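You operate a simulated robot arm through the tools that you are given. There is no shell and no other tool. Be economical: measure what you need, move in short steps, check, and stop when the job is done.

You run a simulated robot arm. Do the job below in one go: nothing can be reset, and whatever is moved stays where it is left.

JOB
Take the blue brush and leave it on top of the small teal frame.
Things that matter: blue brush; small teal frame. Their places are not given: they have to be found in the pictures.

It is judged by the outcome, as a careful person would: the job done as asked, and still so three seconds after it is handed in. It fails if anything else is knocked over, pushed out of place, dropped, spilled or broken.

ROBOT AND FRAMES
A 7-joint arm with a two-finger parallel gripper, fixed in place. Base frame: the origin is at the foot of the arm, x ahead of it, y to its left, z up. Lengths are in m, angles in rad, forces in N, time in s.
With the tool pointing down near the work surface it reaches from about 0.2 to 0.68 m from the base axis. Its first joint turns from -1.152 to 1.152 rad. Payload 2.4 kg.
Tool frame: the origin (TCP) lies between the finger pads and is the grasp point; the fingertips stand 0.03 m ahead of it; z points along the fingers, y is the line along which they close. Largest opening 0.094 m; finger width 0.028, thickness 0.01; the body of the gripper, 0.05 by 0.096 m, starts 0.055 m behind the TCP.
Orientation is that of the tool frame in the base frame, as a unit quaternion [w, x, y, z]. With the fingers straight down and closing along the base's y, the tool's x points along the base's -x, its y along +y and its z along -z.

CONTROLS
- The arm moves only by the tool nudge_tool. Its argument "moves" is a list of rows, each a list of 5 numbers: the closure in counts, from 0 (fully open) to 255 (shut), then the shift along the tool's x, y, z in cm, then the turn about the tool's z in rad. In form: [[claw, tx, ty, tz, yaw], ...]. A call has 1 to 8 rows; each row shifts and turns the commanded pose from where the row before left it, along the tool's axes as they then stand. A row lasts 0.2 s, in which the tool goes at most 0.05 m and 0.15 rad; a call with a longer step from one row to the next is refused whole, and so is a gripper value outside its range. Where a pose cannot be reached the arm comes as near as it can. A force on the tool above 40 N (or 10 N above the force at the start of the call, whichever is more), or a blocked arm, ends the call early, and 0.2 s more pass. The fingers move at their own pace (about 0.153 m/s each) and stop on an object; they squeeze with about 25 N. The grip force told is the motor's: it shows also when the fingers shut on nothing. Time passes only in rows, and 0.2 s behind the last, so rows that do not move let the fingers close. The reply holds the time, the measured pose of the TCP, the force on the tool along the base axes, the opening and the grip force, in the units named above and with some noise.
- Cameras (640 x 400 px; columns grow to the right, rows downward): "scene" is fixed at [0.0438, 0.4782, 1.4446]; the picture's right is [-0.70, -0.71, 0.00], its down [-0.41, 0.40, -0.82] and it looks along [0.59, -0.58, -0.57] (base axes); focal length 353 px, centre (320, 200). "wrist" rides on the gripper at [-0.037, 0, -0.058] in the tool frame; the picture's right is [0.00, -1.00, 0.00], its down [0.97, 0.00, -0.24] and it looks along [0.24, 0.00, 0.97] (tool axes); focal length 218 px, centre (320, 200).
- camera(camera): a new picture of that camera. The clock stands still meanwhile.
- locate(camera, pixels): for up to 12 pixels [column, row] of the newest picture of that camera ("zoom" is the newest enlarged one), the place [x, y, z] in the base frame of the surface seen there, good to about 0.002 m. The clock stands still meanwhile.
- enlarge(camera, box): a new picture of the part [left, top, right, bottom] of that camera's present view, enlarged. The clock stands still meanwhile.
- finish_job(): hands the job in; it is judged then, once.

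Work in short steps. Measure before you move; look again where a grasp or a placing could have gone wrong, and mend it. You have 60 turns and 22 pictures in all, those below and enlarged ones among them. Open the gripper and draw the arm clear of the work before you hand the job in, unless the task says otherwise; then end with one line.

The tools are called after "Call:" as name(argument=value, ...) on one line, values as JSON. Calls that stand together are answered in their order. nudge_tool: Moves the arm, as the interface text tells. Its arguments: {"type":"object","properties":{"moves":{"type":"array","items":{"type":"array","items":{"type":"number"}}}},"required":["moves"]} The other tools are called the same way: camera (camera) takes a picture; locate (camera, pixels) gives the place of the surface under pixels of a picture; enlarge (camera, box) takes an enlarged picture of a part of a camera's view; finish_job () hands the job in.

At the start:

```text
time_s: 0.0
ee_pos: [0.4238, -0.1217, 1.0578]
tcp_rot: [0.0, 0.0, 1.0, 0.0]
ft_force: [-0.1, -0.4, 0.6]
finger_gap: 0.0941
grip_force: 0.1
```

scene: 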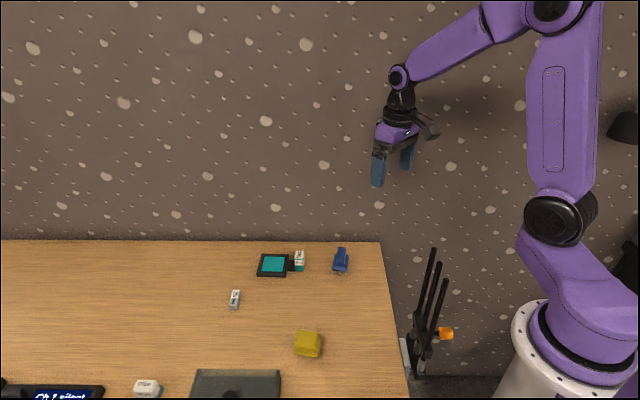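
wrist: 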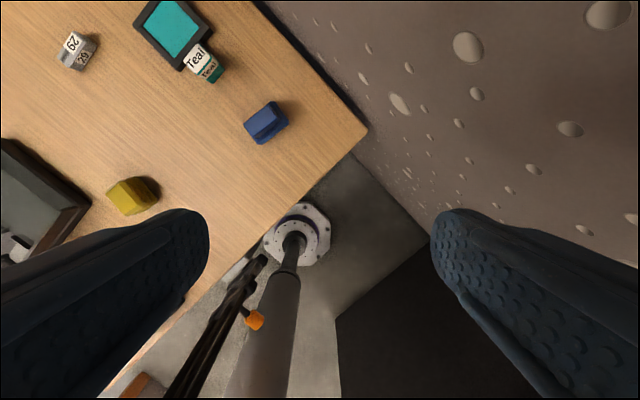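

The blue object is near scene (341,260) and the teal frame near (272,265), with a label block beside the frame. I'll enlarge both views to see the shapes.

Call:
enlarge(camera="scene", box=[220, 230, 380, 330])

Call:
enlarge(camera="wrist", box=[50, 0, 370, 200])

```text
4.00 times, centred on (300, 280) of scene
```

zoom: 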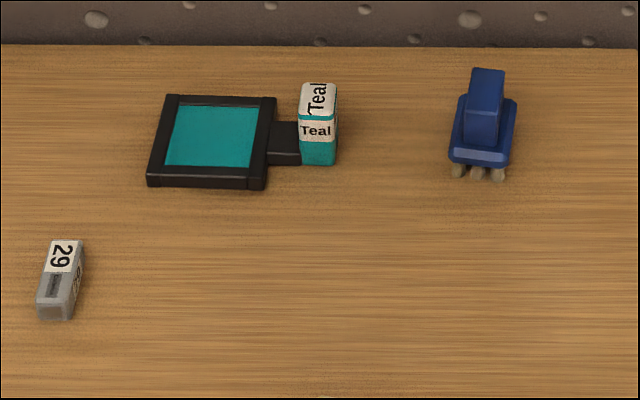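

```text
2.00 times, centred on (210, 100) of wrist
```

zoom: 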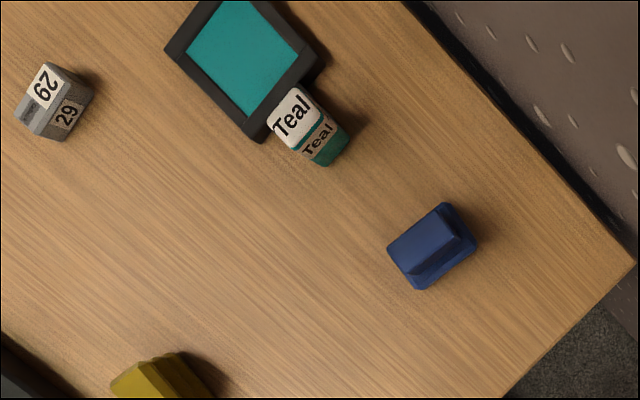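

The blue item is a brush with a block handle on top and bristles below. The teal frame is a flat screen with a labelled handle stub. I'll measure both.

Call:
locate(camera="zoom", pixels=[[390, 245], [443, 204], [474, 240], [420, 287], [425, 235], [240, 60], [172, 48], [258, 136], [316, 60], [292, 118], [320, 160], [500, 300]])

Call:
locate(camera="scene", pixels=[[341, 250], [341, 262], [340, 268], [341, 247], [262, 254], [288, 255], [286, 276], [257, 275], [272, 265], [300, 254], [299, 269], [291, 265]])

```text
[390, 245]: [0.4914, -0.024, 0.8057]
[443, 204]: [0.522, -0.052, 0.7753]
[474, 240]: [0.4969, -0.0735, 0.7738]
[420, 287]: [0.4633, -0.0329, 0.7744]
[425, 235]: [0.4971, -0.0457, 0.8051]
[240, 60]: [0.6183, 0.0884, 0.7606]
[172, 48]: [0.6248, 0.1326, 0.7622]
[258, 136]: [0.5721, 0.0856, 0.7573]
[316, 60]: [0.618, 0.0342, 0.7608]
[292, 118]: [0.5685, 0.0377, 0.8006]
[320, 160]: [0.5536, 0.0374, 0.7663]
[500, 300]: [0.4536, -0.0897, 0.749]
```

```text
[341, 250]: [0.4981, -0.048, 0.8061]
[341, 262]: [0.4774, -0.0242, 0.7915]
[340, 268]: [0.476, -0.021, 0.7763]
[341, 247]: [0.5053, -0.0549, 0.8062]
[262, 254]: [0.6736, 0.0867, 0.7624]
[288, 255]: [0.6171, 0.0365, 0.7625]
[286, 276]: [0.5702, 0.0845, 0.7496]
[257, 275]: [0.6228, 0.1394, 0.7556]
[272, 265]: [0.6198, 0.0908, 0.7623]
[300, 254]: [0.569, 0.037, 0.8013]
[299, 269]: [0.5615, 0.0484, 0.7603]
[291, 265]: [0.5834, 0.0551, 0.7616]
```

The brush is centred at about (0.492,-0.043), with its base about 0.033 x 0.053 and its handle top at z 0.806. Its long axis runs at about -48°. The frame centre is about (0.622,0.087), with its top at z 0.762. I'll move above the brush and turn toward about +0.84 rad so the fingers close across the handle.

Call:
nudge_tool(moves=[[0, -1.7, 2.0, 2.7, 0], [0, -1.7, 2.0, 2.7, 0], [0, -1.7, 2.0, 2.7, 0], [0, -1.7, 2.0, 2.7, 0], [0, 0, 0, 0, 0.14], [0, 0, 0, 0, 0.14], [0, 0, 0, 0, 0.14], [0, 0, 0, 0, 0.14]])

Call:
nudge_tool(moves=[[0, 0, 0, 0, 0.14], [0, 0, 0, 0, 0.14], [0, 0, 0, 0, 0], [0, 0, 0, 0, 0]])

Call:
camera(camera="wrist")

```text
time_s: 1.8
ee_pos: [0.4915, -0.0419, 0.9508]
tcp_rot: [0.0, 0.278, 0.961, 0.0]
ft_force: [-0.6, 0.6, 0.2]
finger_gap: 0.0941
grip_force: 0.1
```

```text
time_s: 2.8
ee_pos: [0.4925, -0.0416, 0.9501]
tcp_rot: [0.0, 0.408, 0.913, 0.0]
ft_force: [-0.8, 0.2, 0.7]
finger_gap: 0.0942
grip_force: 0.1
```

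```text
17 pictures are left
```

wrist: 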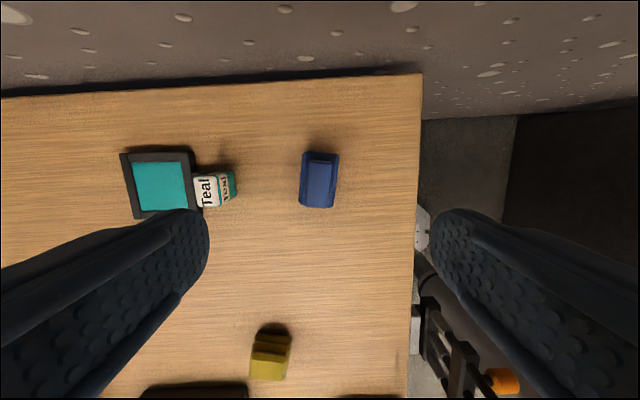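

The brush is at (319,180), nearly upright in the picture and centred between the fingers. I'll enlarge it to refine the axis.

Call:
enlarge(camera="wrist", box=[270, 140, 366, 220])

Call:
locate(camera="wrist", pixels=[[306, 164], [316, 163], [334, 163], [308, 200], [328, 200], [312, 180], [320, 180], [328, 180], [301, 200], [332, 203], [338, 158], [302, 160]])

```text
5.00 times, centred on (318, 180) of wrist
```

zoom: 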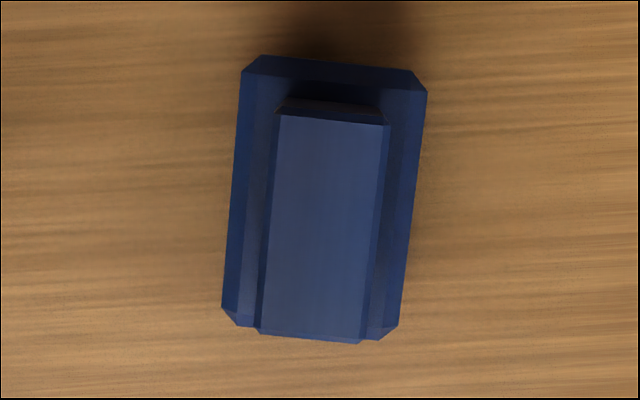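

```text
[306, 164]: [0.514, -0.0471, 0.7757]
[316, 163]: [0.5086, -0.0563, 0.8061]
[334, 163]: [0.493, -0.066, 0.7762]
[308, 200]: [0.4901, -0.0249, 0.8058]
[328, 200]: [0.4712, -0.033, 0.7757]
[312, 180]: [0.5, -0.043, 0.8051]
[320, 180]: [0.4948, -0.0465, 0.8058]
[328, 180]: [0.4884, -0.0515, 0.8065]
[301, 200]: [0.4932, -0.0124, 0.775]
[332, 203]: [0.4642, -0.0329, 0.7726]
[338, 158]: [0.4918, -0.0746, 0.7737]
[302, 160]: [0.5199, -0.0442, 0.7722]
```

The handle is about 16 mm wide, with its top at z 0.806 and the base top near 0.776. It leans about 0.09 rad clockwise, so I'll turn that much more. Then I'll go down to TCP z of about 0.811, which puts the tips just above the base.

Call:
nudge_tool(moves=[[0, 0, 0, 0, 0.09], [0, 0, 0, 4.0, 0], [0, 0, 0, 4.0, 0], [0, 0, 0, 3.0, 0], [0, 0, 0, 1.7, 0], [0, 0, 0, 1.2, 0], [0, 0, 0, 0, 0]])

Call:
camera(camera="wrist")

```text
time_s: 4.4
ee_pos: [0.4918, -0.0421, 0.8117]
tcp_rot: [0.0, 0.448, 0.894, 0.0]
ft_force: [-0.1, -0.3, -0.2]
finger_gap: 0.0939
grip_force: 0.0
```

```text
15 pictures are left
```

wrist: 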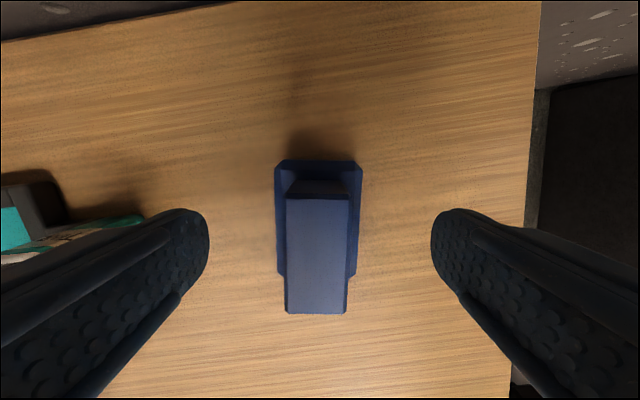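

The brush is squarely between the fingers. The handle centre is at row 257 and the TCP projects to about row 274, so I'll shift 0.4 cm in -x and close.

Call:
nudge_tool(moves=[[0, -0.4, 0, 0, 0], [120, 0, 0, 0, 0], [255, 0, 0, 0, 0], [255, 0, 0, 0, 0], [255, 0, 0, 0, 0], [255, 0, 0, 0, 0]])

Call:
nudge_tool(moves=[[255, 0, 0, -2, 0], [255, 0, 0, -3, 0], [255, 0, 0, -3, 0], [255, 0, 0, 0, 0]])

Call:
camera(camera="wrist")

Call:
enlarge(camera="scene", box=[220, 180, 420, 305])

```text
time_s: 5.8
ee_pos: [0.4947, -0.0447, 0.8112]
tcp_rot: [0.001, 0.449, 0.894, 0.0]
ft_force: [0.5, 0.2, 1.1]
finger_gap: 0.0209
grip_force: 25.4
```

```text
time_s: 6.8
ee_pos: [0.4938, -0.0446, 0.8909]
tcp_rot: [-0.001, 0.448, 0.894, 0.0]
ft_force: [-0.1, 0.4, -0.5]
finger_gap: 0.0213
grip_force: 25.2
```

```text
14 pictures are left
```

wrist: 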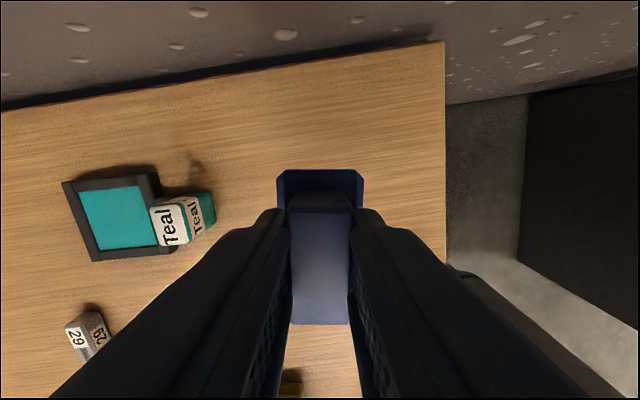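

```text
3.20 times, centred on (320, 242) of scene
```

zoom: 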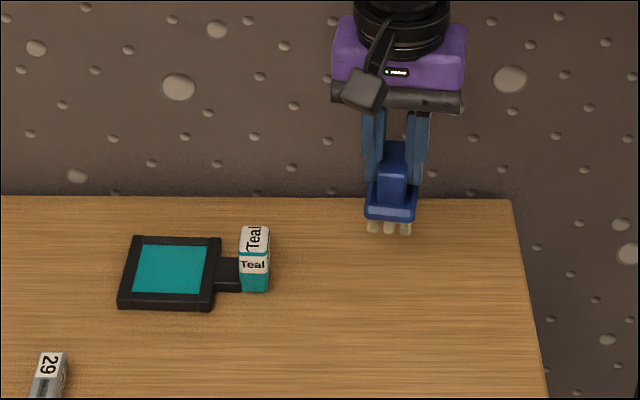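

The brush is held, with a 21 mm gap and 25 N grip. I'll re-measure the frame corners in the wrist picture.

Call:
locate(camera="wrist", pixels=[[70, 189], [146, 178], [165, 246], [98, 254], [118, 217], [176, 225], [82, 220], [120, 183], [130, 250]])

```text
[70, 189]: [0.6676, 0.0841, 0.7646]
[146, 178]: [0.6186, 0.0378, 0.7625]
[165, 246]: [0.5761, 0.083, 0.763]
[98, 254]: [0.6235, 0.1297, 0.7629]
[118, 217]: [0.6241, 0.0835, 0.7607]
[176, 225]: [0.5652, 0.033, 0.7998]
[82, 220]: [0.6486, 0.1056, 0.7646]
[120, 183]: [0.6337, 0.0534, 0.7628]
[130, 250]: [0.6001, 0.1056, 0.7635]
```

The frame centre is (0.622,0.084), with its side at about 43°. I'll turn -0.11 to align, lift 2 cm, and travel 18 cm along tool y. The brush bottom clears the 0.80 tag.

Call:
nudge_tool(moves=[[255, 0, 0, -2, -0.11], [255, 0.1, 3.6, 0, 0], [255, 0.1, 3.6, 0, 0], [255, 0.1, 3.6, 0, 0], [255, 0, 3.6, 0, 0], [255, 0, 3.6, 0, 0], [255, 0, 0, 0, 0], [255, 0, 0, 0, 0]])

Call:
camera(camera="wrist")

Call:
enlarge(camera="scene", box=[200, 180, 360, 280])

```text
time_s: 8.6
ee_pos: [0.6222, 0.0792, 0.9121]
tcp_rot: [0.0, 0.399, 0.917, 0.0]
ft_force: [-0.5, -0.9, -1.0]
finger_gap: 0.021
grip_force: 25.2
```

```text
12 pictures are left
```

wrist: 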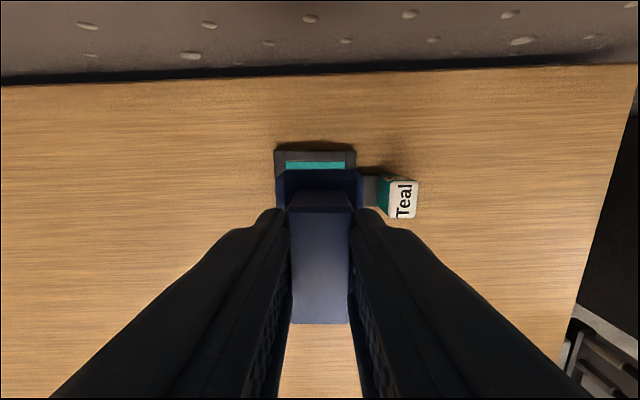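

```text
4.00 times, centred on (280, 230) of scene
```

zoom: 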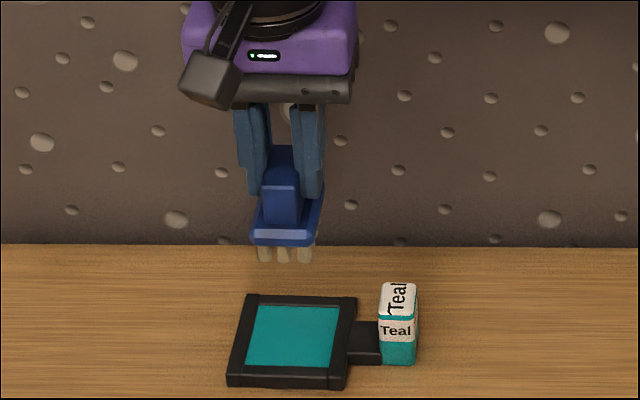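

The brush is over the frame, and the frame is about 3 mm toward tool +y, so I'll correct that. Then I'll lower to just above contact (TCP about 0.828), since I expect contact near 0.823.

Call:
nudge_tool(moves=[[255, 0, 0.3, 2, 0], [255, 0, 0, 2.5, 0], [255, 0, 0, 2.3, 0], [255, 0, 0, 1.6, 0], [255, 0, 0, 0, 0]])

Call:
enlarge(camera="scene", box=[220, 210, 340, 285])

```text
time_s: 9.8
ee_pos: [0.6266, 0.0838, 0.8273]
tcp_rot: [0.0, 0.399, 0.917, 0.001]
ft_force: [-0.8, -0.2, -1.0]
finger_gap: 0.021
grip_force: 24.8
```

```text
5.33 times, centred on (280, 248) of scene
```

zoom: 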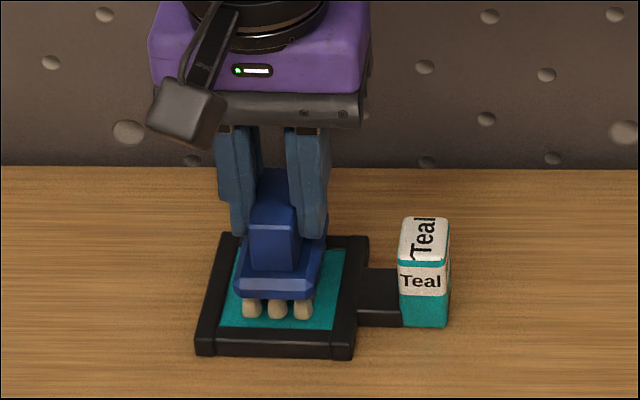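

Alignment looks good. I'll shift back 0.25 cm in y and lower in small steps until contact.

Call:
nudge_tool(moves=[[255, 0, -0.25, 0, 0], [255, 0, 0, 0.2, 0], [255, 0, 0, 0.1, 0], [255, 0, 0, 0.1, 0], [255, 0, 0, 0, 0]])

Call:
enlarge(camera="scene", box=[230, 225, 326, 285])

```text
time_s: 11.0
ee_pos: [0.6249, 0.0798, 0.8245]
tcp_rot: [0.001, 0.399, 0.917, 0.0]
ft_force: [-5.9, -0.3, 19.9]
finger_gap: 0.0212
grip_force: 25.1
```

```text
6.67 times, centred on (278, 255) of scene
```

zoom: 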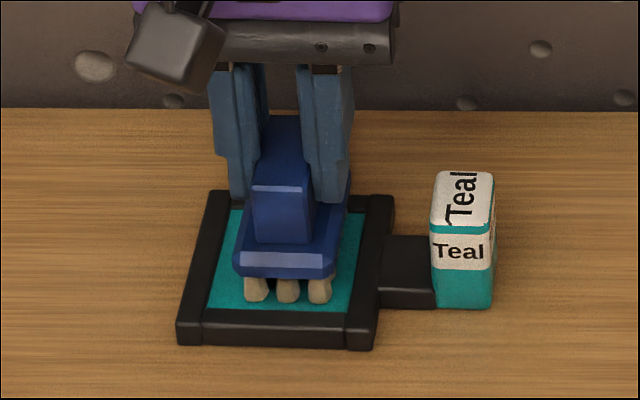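

Contact reads about 20 N with the bristles inside the frame. I'll ease off 1 mm and open partly so the fingers stay clear of the tag, then look.

Call:
nudge_tool(moves=[[255, 0, 0, -0.12, 0], [185, 0, 0, 0, 0], [140, 0, 0, 0, 0], [140, 0, 0, 0, 0]])

Call:
enlarge(camera="scene", box=[230, 225, 326, 285])

```text
time_s: 12.0
ee_pos: [0.6244, 0.0801, 0.825]
tcp_rot: [-0.001, 0.398, 0.917, 0.0]
ft_force: [0.4, -0.4, 0.1]
finger_gap: 0.0422
grip_force: 0.1
```

```text
6.67 times, centred on (278, 255) of scene
```

zoom: 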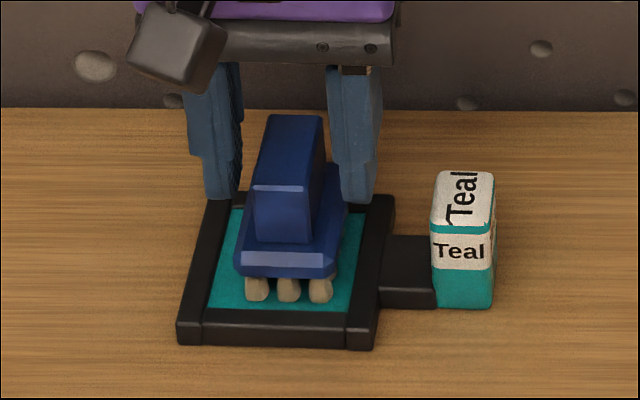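

The brush stands on the frame and both fingers are free. I'll rise straight up and check.

Call:
nudge_tool(moves=[[140, 0, 0, -1.5, 0], [140, 0, 0, -3, 0], [140, 0, 0, -4, 0], [140, 0, 0, -4, 0], [0, 0, 0, -3, 0], [0, 0, 0, 0, 0], [0, 0, 0, 0, 0]])

Call:
camera(camera="wrist")

Call:
enlarge(camera="scene", box=[220, 220, 348, 300])

```text
time_s: 13.6
ee_pos: [0.6238, 0.0805, 0.9794]
tcp_rot: [0.0, 0.399, 0.917, 0.0]
ft_force: [0.2, -1.0, -0.8]
finger_gap: 0.0939
grip_force: 0.1
```

```text
7 pictures are left
```

wrist: 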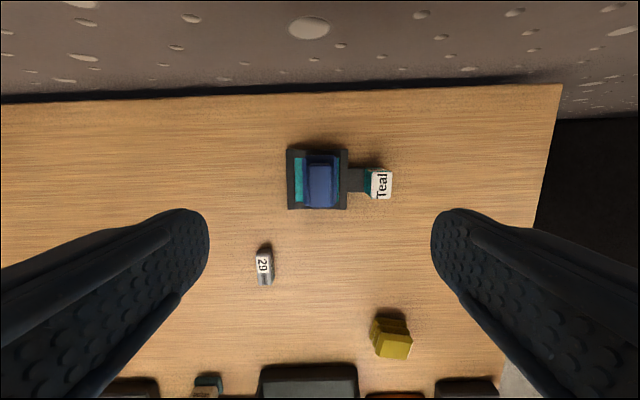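

```text
5.00 times, centred on (284, 260) of scene
```

zoom: 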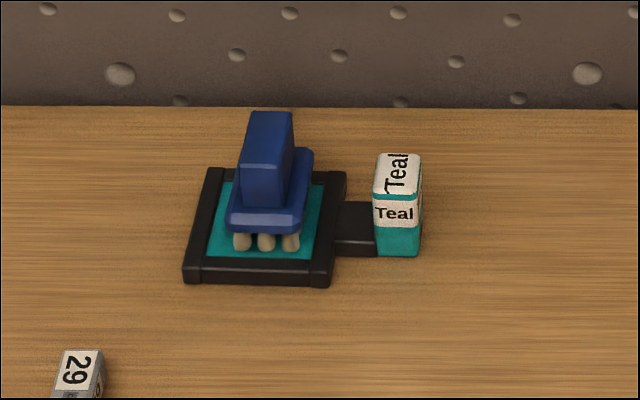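

The brush rests stably within the teal frame. The job says "small", and something teal shows at the lower edge of the wrist view (208,380). I'll draw back and make sure there isn't another, smaller teal frame.

Call:
nudge_tool(moves=[[0, 2, 0, -4, 0], [0, 4, 0, -2, 0], [0, 4, 0, -2, 0], [0, 4, 0, 0, 0], [0, 4, 0, 0, 0], [0, 4, 0, 0, 0], [0, 0, 0, 0, 0]])

Call:
camera(camera="wrist")

```text
time_s: 15.2
ee_pos: [0.473, 0.2409, 1.06]
tcp_rot: [0.0, 0.399, 0.917, 0.0]
ft_force: [0.7, -0.6, 0.0]
finger_gap: 0.0939
grip_force: 0.1
```

```text
5 pictures are left
```

wrist: 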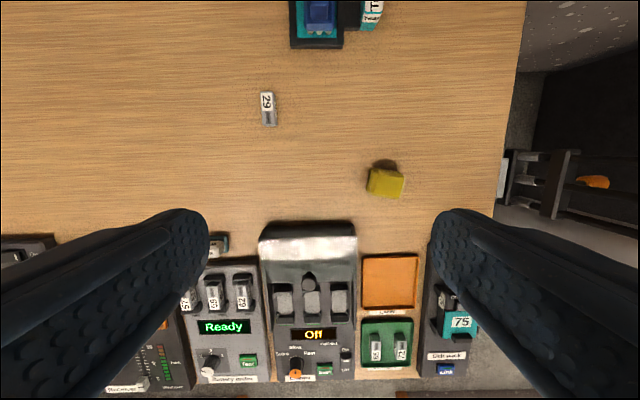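

There is no other teal frame here, only equipment consoles and labelled blocks. The brush is on the labelled teal frame and the arm is clear with the gripper open, so I'm handing in.

Call:
finish_job()

```text
The job is handed in.
```

The blue brush is standing on top of the small teal frame, nothing else was moved, and the arm is clear with the gripper open.
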